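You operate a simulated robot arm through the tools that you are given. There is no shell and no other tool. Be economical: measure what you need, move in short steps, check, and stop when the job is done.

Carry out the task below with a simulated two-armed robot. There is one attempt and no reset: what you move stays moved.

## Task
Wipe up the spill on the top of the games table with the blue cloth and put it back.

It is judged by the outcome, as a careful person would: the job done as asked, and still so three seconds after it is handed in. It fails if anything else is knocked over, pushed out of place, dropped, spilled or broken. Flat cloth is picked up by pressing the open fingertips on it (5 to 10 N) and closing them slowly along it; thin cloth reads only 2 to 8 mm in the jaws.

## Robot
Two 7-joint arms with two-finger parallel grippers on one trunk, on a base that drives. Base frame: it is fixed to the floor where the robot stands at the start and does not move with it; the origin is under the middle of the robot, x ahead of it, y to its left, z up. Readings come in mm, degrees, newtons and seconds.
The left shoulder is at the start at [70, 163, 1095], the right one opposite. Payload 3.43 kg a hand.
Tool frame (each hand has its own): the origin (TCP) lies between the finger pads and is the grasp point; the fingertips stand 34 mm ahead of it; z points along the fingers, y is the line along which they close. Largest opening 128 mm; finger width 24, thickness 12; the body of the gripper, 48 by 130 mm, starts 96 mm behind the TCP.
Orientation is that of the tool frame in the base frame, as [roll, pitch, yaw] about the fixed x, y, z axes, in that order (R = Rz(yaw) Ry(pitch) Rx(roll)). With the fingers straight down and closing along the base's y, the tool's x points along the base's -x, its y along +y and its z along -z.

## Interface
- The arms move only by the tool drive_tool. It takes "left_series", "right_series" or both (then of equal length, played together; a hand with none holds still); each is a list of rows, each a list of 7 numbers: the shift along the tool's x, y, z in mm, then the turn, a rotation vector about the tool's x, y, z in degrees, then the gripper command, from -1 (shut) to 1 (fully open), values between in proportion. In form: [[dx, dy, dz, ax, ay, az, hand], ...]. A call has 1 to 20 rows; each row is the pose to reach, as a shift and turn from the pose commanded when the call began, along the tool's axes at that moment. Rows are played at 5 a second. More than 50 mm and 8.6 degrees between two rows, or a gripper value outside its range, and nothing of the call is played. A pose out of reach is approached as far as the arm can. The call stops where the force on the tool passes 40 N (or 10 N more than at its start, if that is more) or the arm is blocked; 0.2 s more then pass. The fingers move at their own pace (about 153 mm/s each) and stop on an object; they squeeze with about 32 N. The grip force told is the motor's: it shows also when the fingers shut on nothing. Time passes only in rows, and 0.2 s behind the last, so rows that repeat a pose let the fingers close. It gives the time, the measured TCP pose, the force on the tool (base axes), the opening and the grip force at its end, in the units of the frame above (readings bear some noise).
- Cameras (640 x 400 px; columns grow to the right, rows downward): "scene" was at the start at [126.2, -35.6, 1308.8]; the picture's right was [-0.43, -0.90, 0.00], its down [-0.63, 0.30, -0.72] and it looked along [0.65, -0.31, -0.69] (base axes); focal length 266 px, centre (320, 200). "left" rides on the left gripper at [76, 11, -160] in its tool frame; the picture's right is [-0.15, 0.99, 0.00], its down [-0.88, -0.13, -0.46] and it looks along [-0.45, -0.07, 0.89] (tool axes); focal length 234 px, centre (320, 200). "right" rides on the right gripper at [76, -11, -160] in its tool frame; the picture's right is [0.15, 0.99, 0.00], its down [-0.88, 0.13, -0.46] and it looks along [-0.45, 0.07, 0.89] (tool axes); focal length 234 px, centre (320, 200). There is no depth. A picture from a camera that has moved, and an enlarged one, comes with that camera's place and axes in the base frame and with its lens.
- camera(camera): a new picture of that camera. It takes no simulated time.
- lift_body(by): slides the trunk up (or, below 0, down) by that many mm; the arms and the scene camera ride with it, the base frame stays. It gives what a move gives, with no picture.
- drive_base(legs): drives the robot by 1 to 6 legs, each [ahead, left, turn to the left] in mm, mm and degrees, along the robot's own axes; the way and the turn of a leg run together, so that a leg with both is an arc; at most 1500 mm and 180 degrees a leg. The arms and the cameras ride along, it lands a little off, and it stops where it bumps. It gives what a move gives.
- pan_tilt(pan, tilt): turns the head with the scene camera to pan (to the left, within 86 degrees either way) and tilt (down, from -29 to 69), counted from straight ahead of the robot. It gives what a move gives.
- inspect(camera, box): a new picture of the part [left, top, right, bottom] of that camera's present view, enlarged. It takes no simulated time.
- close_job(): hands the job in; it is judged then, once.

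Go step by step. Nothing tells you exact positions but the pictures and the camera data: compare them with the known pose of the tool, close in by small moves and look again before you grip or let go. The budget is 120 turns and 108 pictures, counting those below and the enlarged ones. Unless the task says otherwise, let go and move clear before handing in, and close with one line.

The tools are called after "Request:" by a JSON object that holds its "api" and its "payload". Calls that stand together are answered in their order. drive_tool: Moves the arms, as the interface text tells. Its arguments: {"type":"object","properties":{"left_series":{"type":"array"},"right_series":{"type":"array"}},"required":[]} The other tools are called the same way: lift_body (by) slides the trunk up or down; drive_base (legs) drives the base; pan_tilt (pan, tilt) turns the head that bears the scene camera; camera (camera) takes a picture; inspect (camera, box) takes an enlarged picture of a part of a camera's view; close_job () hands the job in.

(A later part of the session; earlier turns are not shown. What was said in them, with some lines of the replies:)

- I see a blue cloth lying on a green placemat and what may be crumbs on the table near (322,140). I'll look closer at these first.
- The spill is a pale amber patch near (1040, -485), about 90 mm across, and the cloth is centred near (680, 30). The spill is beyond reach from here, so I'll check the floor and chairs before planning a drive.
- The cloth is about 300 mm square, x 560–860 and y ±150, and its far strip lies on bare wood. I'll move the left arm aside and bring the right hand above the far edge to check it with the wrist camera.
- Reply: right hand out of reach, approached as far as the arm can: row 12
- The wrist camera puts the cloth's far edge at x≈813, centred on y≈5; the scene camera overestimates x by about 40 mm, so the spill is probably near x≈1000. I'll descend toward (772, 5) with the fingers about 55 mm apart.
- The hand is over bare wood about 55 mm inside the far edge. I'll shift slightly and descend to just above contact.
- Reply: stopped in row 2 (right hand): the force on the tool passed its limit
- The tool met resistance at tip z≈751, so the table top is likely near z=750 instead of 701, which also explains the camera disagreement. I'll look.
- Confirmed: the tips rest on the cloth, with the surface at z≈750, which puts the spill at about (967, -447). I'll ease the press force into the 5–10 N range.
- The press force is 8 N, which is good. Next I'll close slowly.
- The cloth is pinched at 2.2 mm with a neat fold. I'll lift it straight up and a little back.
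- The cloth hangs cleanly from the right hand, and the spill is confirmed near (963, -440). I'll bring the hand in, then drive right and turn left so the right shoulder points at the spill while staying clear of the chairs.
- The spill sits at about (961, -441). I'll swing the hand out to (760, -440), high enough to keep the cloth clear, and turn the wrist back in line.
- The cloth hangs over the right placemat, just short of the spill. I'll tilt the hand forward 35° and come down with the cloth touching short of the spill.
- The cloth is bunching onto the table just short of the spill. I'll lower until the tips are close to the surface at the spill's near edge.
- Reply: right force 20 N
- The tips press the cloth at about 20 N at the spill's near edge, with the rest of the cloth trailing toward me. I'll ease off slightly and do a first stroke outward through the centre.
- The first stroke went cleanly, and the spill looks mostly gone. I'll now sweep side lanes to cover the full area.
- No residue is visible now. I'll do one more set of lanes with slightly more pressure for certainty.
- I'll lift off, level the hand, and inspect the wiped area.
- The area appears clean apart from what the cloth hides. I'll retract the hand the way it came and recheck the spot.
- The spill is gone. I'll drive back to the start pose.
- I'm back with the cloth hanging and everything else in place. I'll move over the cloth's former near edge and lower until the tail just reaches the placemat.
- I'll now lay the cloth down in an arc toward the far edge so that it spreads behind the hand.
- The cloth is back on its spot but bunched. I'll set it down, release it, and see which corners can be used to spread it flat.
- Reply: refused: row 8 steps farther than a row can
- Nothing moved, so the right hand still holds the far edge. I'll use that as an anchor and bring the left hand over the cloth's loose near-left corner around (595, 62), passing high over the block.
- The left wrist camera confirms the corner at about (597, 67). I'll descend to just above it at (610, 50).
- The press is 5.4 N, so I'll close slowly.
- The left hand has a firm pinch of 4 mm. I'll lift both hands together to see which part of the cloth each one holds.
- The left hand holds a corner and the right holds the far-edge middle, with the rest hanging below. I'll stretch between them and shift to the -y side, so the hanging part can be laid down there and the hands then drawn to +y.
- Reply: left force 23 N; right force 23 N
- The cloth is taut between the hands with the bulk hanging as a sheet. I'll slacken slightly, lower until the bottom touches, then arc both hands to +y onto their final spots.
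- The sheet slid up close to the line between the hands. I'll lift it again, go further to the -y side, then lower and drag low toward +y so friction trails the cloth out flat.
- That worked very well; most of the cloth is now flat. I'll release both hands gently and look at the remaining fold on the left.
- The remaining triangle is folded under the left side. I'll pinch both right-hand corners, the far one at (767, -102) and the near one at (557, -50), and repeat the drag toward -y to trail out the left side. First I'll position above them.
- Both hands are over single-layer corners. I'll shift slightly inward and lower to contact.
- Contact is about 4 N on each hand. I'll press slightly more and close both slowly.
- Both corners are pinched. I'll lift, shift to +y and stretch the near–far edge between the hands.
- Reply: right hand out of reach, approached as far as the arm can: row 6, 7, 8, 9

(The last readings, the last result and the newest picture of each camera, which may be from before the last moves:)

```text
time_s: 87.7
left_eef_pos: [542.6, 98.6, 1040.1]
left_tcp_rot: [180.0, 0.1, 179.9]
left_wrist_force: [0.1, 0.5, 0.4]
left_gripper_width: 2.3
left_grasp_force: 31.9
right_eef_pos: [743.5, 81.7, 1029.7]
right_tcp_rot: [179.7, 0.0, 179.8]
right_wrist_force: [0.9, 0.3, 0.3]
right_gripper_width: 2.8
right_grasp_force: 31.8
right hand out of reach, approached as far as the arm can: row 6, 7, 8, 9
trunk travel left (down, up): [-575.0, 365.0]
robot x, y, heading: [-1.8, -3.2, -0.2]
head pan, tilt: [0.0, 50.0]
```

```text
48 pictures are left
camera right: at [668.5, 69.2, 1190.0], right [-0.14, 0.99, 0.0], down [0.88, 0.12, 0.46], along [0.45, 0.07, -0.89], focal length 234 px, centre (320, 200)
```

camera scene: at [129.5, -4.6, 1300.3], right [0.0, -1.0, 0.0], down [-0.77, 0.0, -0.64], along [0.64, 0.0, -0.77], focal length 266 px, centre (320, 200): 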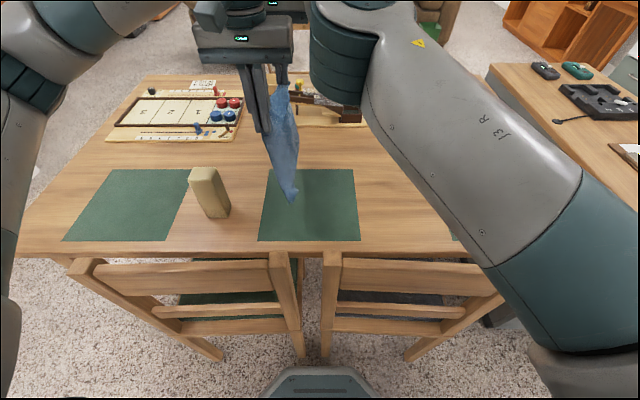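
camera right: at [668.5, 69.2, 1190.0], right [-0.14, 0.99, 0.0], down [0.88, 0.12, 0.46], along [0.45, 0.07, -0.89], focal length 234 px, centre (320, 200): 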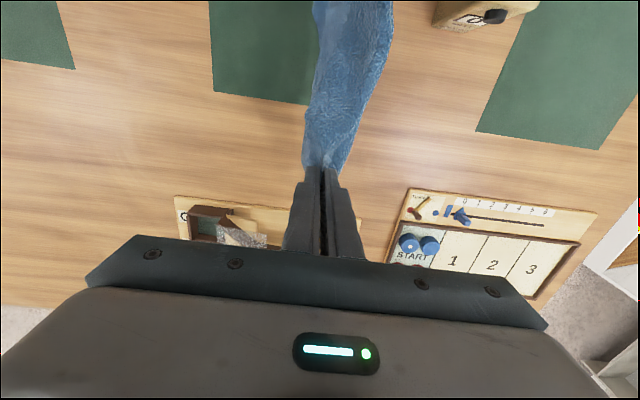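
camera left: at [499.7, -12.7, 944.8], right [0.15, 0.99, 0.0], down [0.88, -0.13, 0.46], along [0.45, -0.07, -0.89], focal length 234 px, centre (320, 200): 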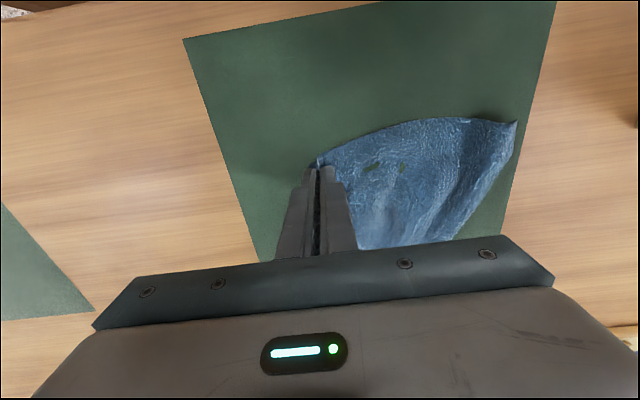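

I'll lower both with a slight -y motion, then drag low toward -y to the original edge location.

Request:
{"api": "drive_tool", "payload": {"left_series": [[0, -8, 37, 0, 0, 0, -1], [0, -16, 78, 0, 0, 0, -1], [0, -24, 119, 0, 0, 0, -1], [1, -33, 160, 0, 0, 0, -1], [1, -44, 203, 0, 0, 0, -1], [1, -55, 234, 0, 0, 0, -1], [2, -66, 248, 0, 0, 0, -1], [2, -80, 250, 0, 0, 0, -1], [2, -93, 250, 0, 0, 0, -1], [2, -106, 250, 0, 0, 0, -1], [2, -120, 250, 0, 0, 0, -1], [2, -133, 250, 0, 0, 0, -1], [2, -146, 250, 0, 0, 0, -1], [2, -160, 250, 0, 0, 0, -1], [2, -173, 250, 0, 0, 0, -1], [2, -186, 250, 0, 0, 0, -1], [2, -200, 250, 0, 0, 0, -1], [2, -213, 250, 0, 0, 0, -1]], "right_series": [[0, 0, 35, 0, 0, 0, -1], [-3, -6, 75, 0, 0, 0, -1], [-6, -12, 115, 0, 0, 0, -1], [-9, -20, 155, 0, 0, 0, -1], [-12, -30, 195, 0, 0, 0, -1], [-15, -40, 225, 0, 0, 0, -1], [-18, -50, 238, 0, 0, 0, -1], [-19, -64, 239, 0, 0, 0, -1], [-20, -77, 239, 0, 0, 0, -1], [-21, -90, 239, 0, 0, 0, -1], [-22, -104, 239, 0, 0, 0, -1], [-23, -117, 239, 0, 0, 0, -1], [-24, -130, 239, 0, 0, 0, -1], [-25, -144, 239, 0, 0, 0, -1], [-26, -157, 239, 0, 0, 0, -1], [-26, -170, 239, 0, 0, 0, -1], [-26, -184, 239, 0, 0, 0, -1], [-26, -197, 239, 0, 0, 0, -1]]}}

Request:
{"api": "inspect", "payload": {"camera": "scene", "box": [220, 120, 420, 245]}}

Request:
{"api": "camera", "payload": {"camera": "left"}}

Request:
{"api": "camera", "payload": {"camera": "right"}}

```text
time_s: 88.8
left_eef_pos: [552.0, 58.9, 873.7]
left_tcp_rot: [-179.8, 1.2, -179.4]
left_wrist_force: [23.5, -2.7, 2.3]
left_gripper_width: 2.2
left_grasp_force: 32.1
right_eef_pos: [808.3, 33.6, 906.9]
right_tcp_rot: [175.8, 4.4, 169.7]
right_wrist_force: [-23.9, 0.5, -3.1]
right_gripper_width: 2.4
right_grasp_force: 31.7
right hand out of reach, approached as far as the arm can: row 1, 2, 3, 4
trunk travel left (down, up): [-575.0, 365.0]
robot x, y, heading: [3.3, -4.0, -0.0]
head pan, tilt: [0.0, 50.0]
stopped in row 5 (left hand): the force on the tool passed its limit (the readings are from after the stop); the commanded pose is now the measured one
```

```text
3.20 times, centred on (320, 182) of scene
camera zoom: at [131.1, -11.8, 1300.1], right [0.0, -1.0, 0.0], down [-0.77, 0.01, -0.64], along [0.64, 0.0, -0.77], focal length 850 px, centre (320, 256)
```

zoom: 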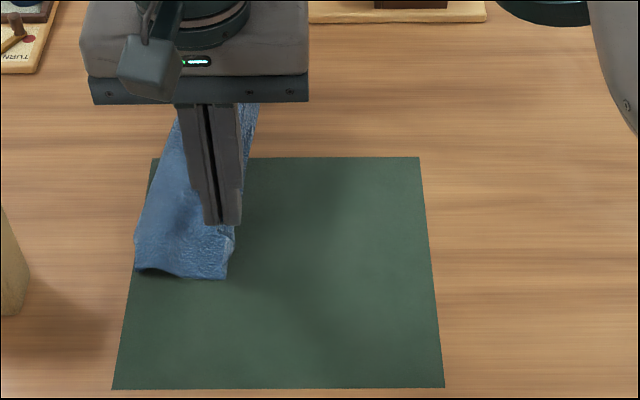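

```text
46 pictures are left
camera left: at [471.9, 71.0, 1031.0], right [0.14, 0.99, 0.0], down [0.87, -0.12, 0.48], along [0.47, -0.06, -0.88], focal length 234 px, centre (320, 200)
```

left: 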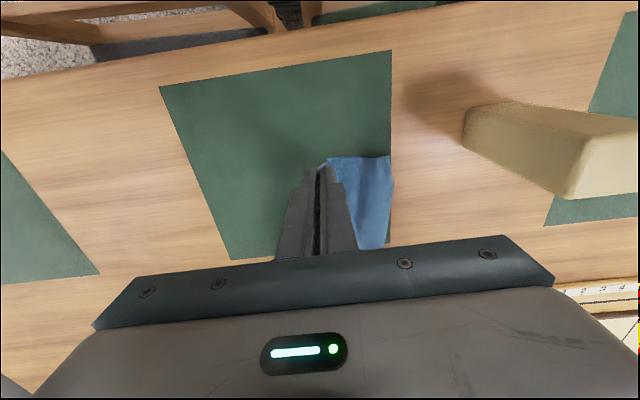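

```text
45 pictures are left
camera right: at [717.6, 26.6, 1059.6], right [0.03, 1.0, 0.06], down [0.85, -0.06, 0.53], along [0.53, 0.04, -0.85], focal length 234 px, centre (320, 200)
```

right: 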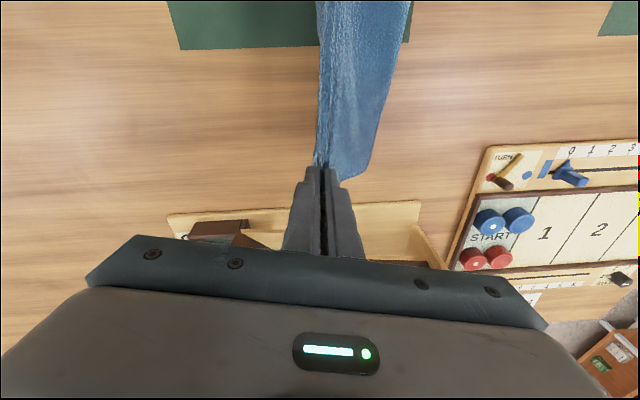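

The right arm hit its reach limit and swung out, pulling the cloth taut, but nothing slipped. I'll bring the right hand back to proper orientation and ease the tension while both move to -y.

Request:
{"api": "drive_tool", "payload": {"left_series": [[2, -10, 0, 0, 0.3, 0.2, -1], [5, -22, 0, 0, 0.6, 0.3, -1], [7, -33, 0, 0, 0.9, 0.4, -1], [10, -44, 0, 0, 1.2, 0.6, -1], [10, -44, 0, 0, 1.2, 0.6, -1]], "right_series": [[10, -8, 2, 1, 1.1, -2.6, -1], [18, -16, 3, 2, 2.2, -5.2, -1], [26, -24, 5, 3, 3.3, -7.7, -1], [33.5, -31, 6.6, 4.2, 4.4, -10.3, -1], [33.5, -31, 6.6, 4.2, 4.4, -10.3, -1]]}}

```text
time_s: 90.0
left_eef_pos: [539.6, 21.2, 870.8]
left_tcp_rot: [-179.7, -0.3, -180.0]
left_wrist_force: [0.6, -0.2, 0.4]
left_gripper_width: 2.4
left_grasp_force: 32.1
right_eef_pos: [772.6, 13.8, 897.6]
right_tcp_rot: [-179.2, 0.9, 179.8]
right_wrist_force: [0.8, 0.9, -0.1]
right_gripper_width: 2.6
right_grasp_force: 32.2
trunk travel left (down, up): [-575.0, 365.0]
robot x, y, heading: [2.4, -6.0, -0.3]
head pan, tilt: [0.0, 50.0]
```

Restored. Next I'll lower and drag to -y.

Request:
{"api": "drive_tool", "payload": {"left_series": [[0, -8, 25, 0, 0, 0, -1], [0, -16, 50, 0, 0, 0, -1], [0, -26, 72, 0, 0, 0, -1], [0, -36, 80, 0, 0, 0, -1], [0, -48, 80, 0, 0, 0, -1], [0, -60, 80, 0, 0, 0, -1], [0, -73, 80, 0, 0, 0, -1], [0, -86, 80, 0, 0, 0, -1], [0, -99, 80, 0, 0, 0, -1], [0, -112, 80, 0, 0, 0, -1], [0, -125, 80, 0, 0, 0, -1], [0, -136, 80, 0, 0, 0, -1], [0, -136, 80, 0, 0, 0, -1]], "right_series": [[0, -8, 32, 0, 0, 0, -1], [0, -16, 65, 0, 0, 0, -1], [0, -24, 95, 0, 0, 0, -1], [0, -32, 106, 0, 0, 0, -1], [0, -43, 107, 0, 0, 0, -1], [0, -55, 107, 0, 0, 0, -1], [0, -67, 107, 0, 0, 0, -1], [0, -79, 107, 0, 0, 0, -1], [0, -92, 107, 0, 0, 0, -1], [0, -105, 107, 0, 0, 0, -1], [0, -118, 107, 0, 0, 0, -1], [0, -129, 107, 0, 0, 0, -1], [0, -129, 107, 0, 0, 0, -1]]}}

Request:
{"api": "inspect", "payload": {"camera": "scene", "box": [220, 120, 420, 245]}}

Request:
{"api": "camera", "payload": {"camera": "left"}}

Request:
{"api": "camera", "payload": {"camera": "right"}}

```text
time_s: 92.8
left_eef_pos: [540.1, -114.2, 792.3]
left_tcp_rot: [-179.8, -0.2, -180.0]
left_wrist_force: [-0.3, 0.7, 0.0]
left_gripper_width: 2.3
left_grasp_force: 32.2
right_eef_pos: [773.8, -117.3, 793.6]
right_tcp_rot: [-179.3, 0.8, 179.9]
right_wrist_force: [-0.9, -0.1, -0.1]
right_gripper_width: 2.2
right_grasp_force: 31.7
trunk travel left (down, up): [-575.0, 365.0]
robot x, y, heading: [1.9, -7.0, -0.5]
head pan, tilt: [0.0, 50.0]
```

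```text
3.20 times, centred on (320, 182) of scene
camera zoom: at [130.2, -5.0, 1300.2], right [0.0, -1.0, 0.0], down [-0.77, 0.0, -0.64], along [0.64, 0.0, -0.77], focal length 850 px, centre (320, 256)
```

zoom: 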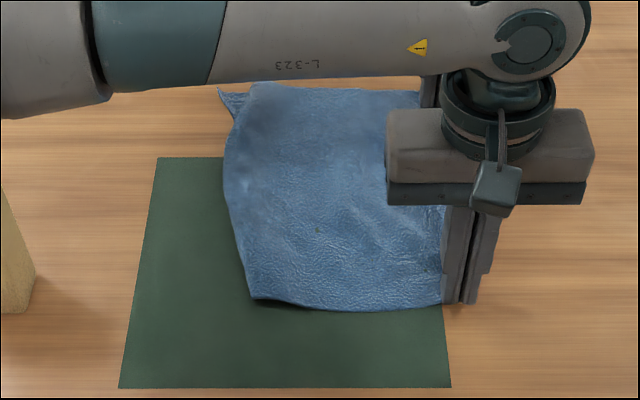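

```text
43 pictures are left
camera left: at [464.3, -102.6, 952.7], right [0.15, 0.99, 0.0], down [0.88, -0.13, 0.45], along [0.45, -0.07, -0.89], focal length 234 px, centre (320, 200)
```

left: 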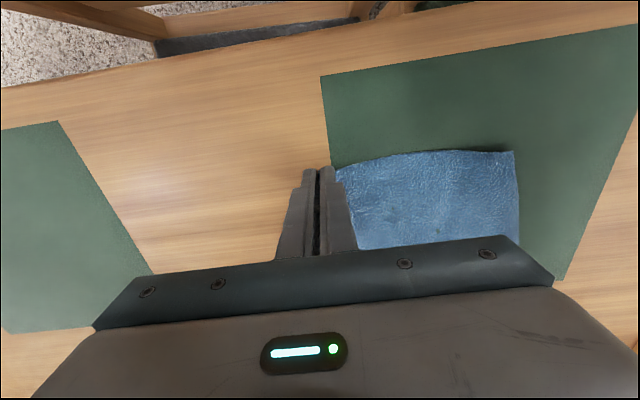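

```text
42 pictures are left
camera right: at [695.3, -126.5, 952.2], right [-0.14, 0.99, -0.02], down [0.87, 0.13, 0.47], along [0.46, 0.05, -0.88], focal length 234 px, centre (320, 200)
```

right: 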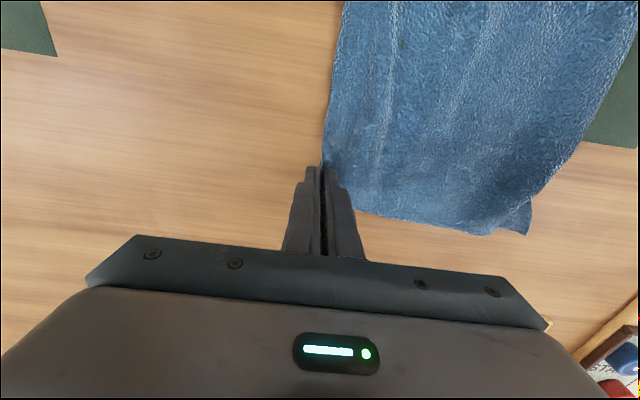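

The cloth is nearly flat, with just a strip along the left edge folded under. I'll repeat with a longer drag: lift to let it unfold, shift the base left 190 mm, lower, then drive the base back to drag it out.

Request:
{"api": "drive_tool", "payload": {"left_series": [[0, 0, -40, 0, 0, 0, -1], [0, 8, -80, 0, 0, 0, -1], [0, 16, -120, 0, 0, 0, -1], [0, 24, -160, 0, 0, 0, -1], [0, 32, -200, 0, 0, 0, -1], [0, 40, -240, 0, 0, 0, -1], [0, 40, -270, 0, 0, 0, -1], [0, 40, -270, 0, 0, 0, -1]], "right_series": [[0, 0, -40, 0, 0, 0, -1], [0, 8, -80, 0, 0, 0, -1], [0, 16, -120, 0, 0, 0, -1], [2, 24, -160, 0, 0, 0, -1], [4, 32, -200, 0, 0, 0, -1], [6, 40, -240, 0, 0, 0, -1], [8, 40, -270, 0, 0, 0, -1], [8, 40, -270, 0, 0, 0, -1]]}}

Request:
{"api": "drive_base", "payload": {"legs": [[0, 180, 0]]}}

Request:
{"api": "camera", "payload": {"camera": "scene"}}

```text
time_s: 94.6
left_eef_pos: [539.6, -73.1, 1059.1]
left_tcp_rot: [-179.8, -0.3, 179.9]
left_wrist_force: [0.2, 0.1, 0.8]
left_gripper_width: 2.6
left_grasp_force: 31.9
right_eef_pos: [761.3, -71.9, 1060.9]
right_tcp_rot: [-179.2, 0.8, 179.8]
right_wrist_force: [-0.1, 0.7, 0.0]
right_gripper_width: 2.3
right_grasp_force: 32.0
trunk travel left (down, up): [-575.0, 365.0]
robot x, y, heading: [-1.2, -4.5, -0.3]
head pan, tilt: [0.0, 50.0]
```

```text
time_s: 96.1
left_eef_pos: [541.1, 103.4, 1059.8]
left_tcp_rot: [-179.8, -0.1, -179.9]
left_wrist_force: [-0.1, 1.2, -0.2]
left_gripper_width: 2.6
left_grasp_force: 32.1
right_eef_pos: [760.8, 105.5, 1061.2]
right_tcp_rot: [-179.2, 1.0, 179.8]
right_wrist_force: [0.0, 0.1, -0.5]
right_gripper_width: 2.4
right_grasp_force: 32.3
trunk travel left (down, up): [-575.0, 365.0]
robot x, y, heading: [2.6, 170.8, -0.1]
head pan, tilt: [0.0, 50.0]
```

```text
41 pictures are left
camera scene: at [130.7, 171.8, 1300.2], right [0.0, -1.0, 0.0], down [-0.77, 0.0, -0.64], along [0.64, 0.0, -0.77], focal length 266 px, centre (320, 200)
```

scene: 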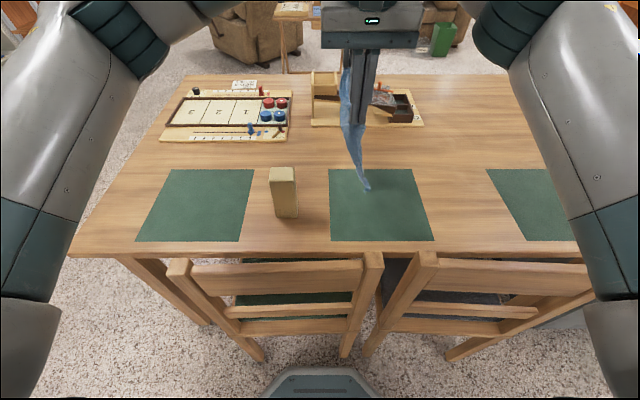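

Request:
{"api": "drive_tool", "payload": {"left_series": [[0, 0, 35, 0, 0, 0, -1], [0, -5, 70, 0, 0, 0, -1], [0, -10, 105, 0, 0, 0, -1], [0, -15, 140, 0, 0, 0, -1], [0, -21, 175, 0, 0, 0, -1], [0, -27, 210, 0, 0, 0, -1], [0, -33, 240, 0, 0, 0, -1], [0, -40, 260, 0, 0, 0, -1], [0, -42, 267, 0, 0, 0, -1]], "right_series": [[-1, 0, 35, 0, 0, 0, -1], [-2, -5, 70, 0, 0, 0, -1], [-3, -10, 105, 0, 0, 0, -1], [-4, -15, 140, 0, 0, 0, -1], [-6, -21, 175, 0, 0, 0, -1], [-8, -27, 210, 0, 0, 0, -1], [-10, -33, 240, 0, 0, 0, -1], [-11, -40, 260, 0, 0, 0, -1], [-12, -42, 267, 0, 0, 0, -1]]}}

Request:
{"api": "drive_base", "payload": {"legs": [[0, -176, 0]]}}

Request:
{"api": "inspect", "payload": {"camera": "scene", "box": [220, 120, 420, 245]}}

Request:
{"api": "camera", "payload": {"camera": "right"}}

```text
time_s: 98.1
left_eef_pos: [539.0, 61.6, 792.8]
left_tcp_rot: [-179.9, -0.2, 180.0]
left_wrist_force: [-1.3, 0.0, -0.1]
left_gripper_width: 2.5
left_grasp_force: 32.0
right_eef_pos: [777.9, 59.6, 794.4]
right_tcp_rot: [-179.2, 0.9, 179.8]
right_wrist_force: [-0.2, 1.0, 0.2]
right_gripper_width: 2.5
right_grasp_force: 32.1
trunk travel left (down, up): [-575.0, 365.0]
robot x, y, heading: [1.3, 175.2, -0.1]
head pan, tilt: [0.0, 50.0]
```

```text
time_s: 99.6
left_eef_pos: [537.5, -117.2, 794.1]
left_tcp_rot: [-179.8, -0.2, 179.9]
left_wrist_force: [-0.2, -0.8, 0.3]
left_gripper_width: 2.4
left_grasp_force: 32.2
right_eef_pos: [776.7, -119.6, 793.8]
right_tcp_rot: [-179.2, 0.9, 179.7]
right_wrist_force: [-0.6, -1.8, -0.4]
right_gripper_width: 2.4
right_grasp_force: 32.1
trunk travel left (down, up): [-575.0, 365.0]
robot x, y, heading: [1.7, -7.1, -0.2]
head pan, tilt: [0.0, 50.0]
```

```text
3.20 times, centred on (320, 182) of scene
camera zoom: at [129.9, -4.9, 1300.3], right [-0.01, -1.0, 0.0], down [-0.77, 0.0, -0.64], along [0.64, 0.0, -0.77], focal length 850 px, centre (320, 256)
```

zoom: 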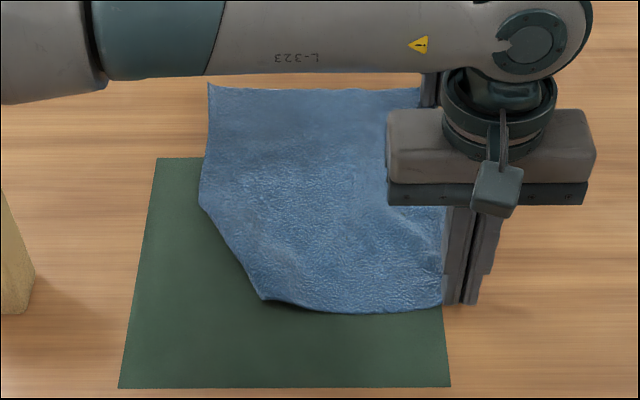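

```text
39 pictures are left
camera right: at [698.5, -128.1, 953.2], right [-0.14, 0.99, -0.02], down [0.87, 0.13, 0.47], along [0.46, 0.05, -0.88], focal length 234 px, centre (320, 200)
```

right: 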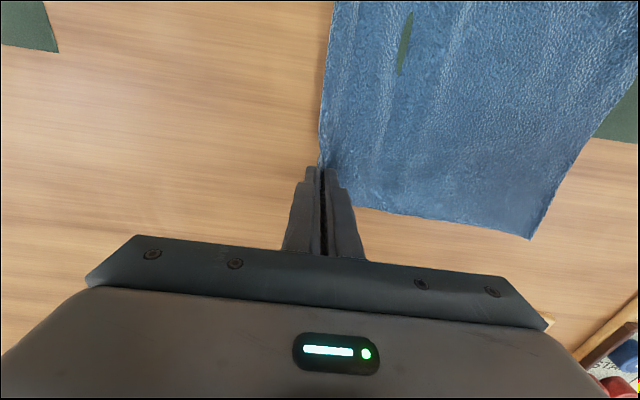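

The cloth now lies essentially flat in its original place, with only a small near-left corner tucked under. I'll release both hands and back away upward.

Request:
{"api": "drive_tool", "payload": {"left_series": [[0, 0, 5, 0, 0, 0, -1], [0, 0, 5, 0, 0, 0, -0.9], [0, 0, 5, 0, 0, 0, -0.8], [0, 0, 5, 0, 0, 0, -0.65], [0, 0, -15, 0, 0, 0, -0.65], [0, 0, -55, 0, 0, 0, -0.65], [0, 0, -100, 0, 0, 0, -0.65], [0, 0, -145, 0, 0, 0, -0.5], [0, 0, -190, 0, 0, 0, -0.3], [0, 30, -220, 0, 0, 0, 0], [0, 75, -220, 0, 0, 0, 0], [0, 120, -220, 0, 0, 0, 0], [0, 165, -220, 0, 0, 0, 0], [0, 210, -220, 0, 0, 0, 0], [0, 255, -220, 0, 0, 0, 0], [0, 300, -220, 0, 0, 0, 0], [0, 345, -220, 0, 0, 0, 0], [0, 390, -220, 0, 0, 0, 0], [0, 430, -220, 0, 0, 0, 0]], "right_series": [[0, 0, 5, 0, 0, 0, -1], [0, 0, 5, 0, 0, 0, -0.9], [0, 0, 5, 0, 0, 0, -0.8], [0, 0, 5, 0, 0, 0, -0.65], [0, 0, -15, 0, 0, 0, -0.65], [0, 0, -55, 0, 0, 0, -0.65], [0, 0, -100, 0, 0, 0, -0.65], [0, 0, -140, 0, 0, 0, -0.5], [20, -30, -160, 0, 0, 0, -0.3], [40, -60, -160, 0, 0, 0, 0], [60, -100, -160, 0, 0, 0, 0], [80, -140, -160, 0, 0, 0, 0], [100, -180, -160, 0, 0, 0, 0], [120, -220, -160, 0, 0, 0, 0], [140, -260, -160, 0, 0, 0, 0], [160, -300, -160, 0, 0, 0, 0], [180, -330, -160, 0, 0, 0, 0], [180, -330, -160, 0, 0, 0, 0], [180, -330, -160, 0, 0, 0, 0]]}}

Request:
{"api": "camera", "payload": {"camera": "scene"}}

Request:
{"api": "inspect", "payload": {"camera": "scene", "box": [220, 120, 420, 245]}}

```text
time_s: 103.6
left_eef_pos: [539.7, 316.1, 1012.3]
left_tcp_rot: [-179.8, -0.2, 179.7]
left_wrist_force: [0.4, 0.9, 0.7]
left_gripper_width: 63.8
left_grasp_force: 0.1
right_eef_pos: [592.9, -443.6, 958.2]
right_tcp_rot: [-179.2, 0.8, 179.7]
right_wrist_force: [0.1, 0.7, -0.5]
right_gripper_width: 63.9
right_grasp_force: 0.1
trunk travel left (down, up): [-575.0, 365.0]
robot x, y, heading: [-1.8, 0.4, -0.4]
head pan, tilt: [0.0, 50.0]
```

```text
38 pictures are left
camera scene: at [128.9, -3.3, 1300.4], right [-0.01, -1.0, 0.0], down [-0.77, 0.0, -0.64], along [0.64, 0.0, -0.77], focal length 266 px, centre (320, 200)
```

scene: 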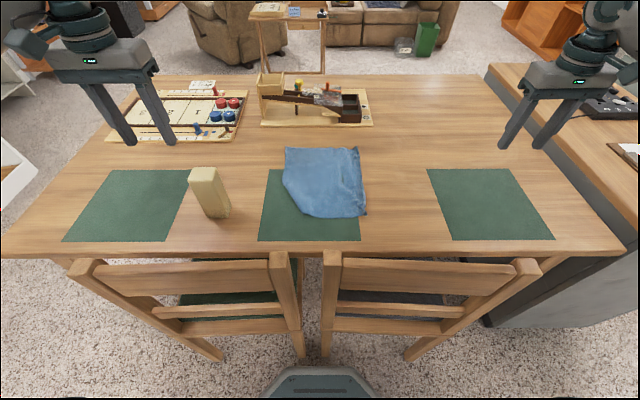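

```text
3.20 times, centred on (320, 182) of scene
camera zoom: at [128.9, -3.3, 1300.4], right [-0.01, -1.0, 0.0], down [-0.77, 0.0, -0.64], along [0.64, 0.0, -0.77], focal length 850 px, centre (320, 256)
```

zoom: 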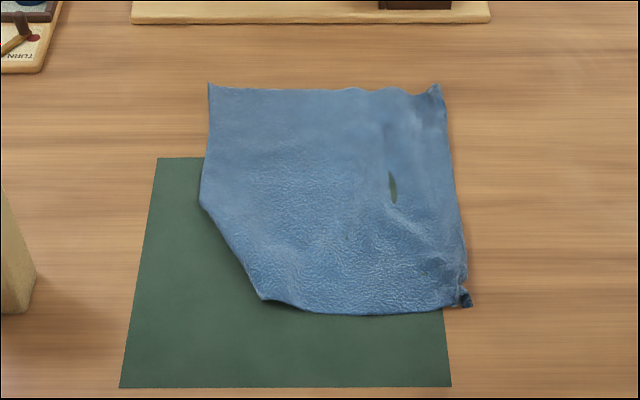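

The cloth is back in its original spot and nearly flat, the spill area looks clean, nothing else has moved, and both hands are clear. I'm handing in.

Request:
{"api": "close_job", "payload": {}}

```text
The job is handed in.
```

I wiped up the spill on the games table with the blue cloth and laid the cloth back within about 10 mm of where it was; it is nearly flat, with a small near-left corner still tucked under.
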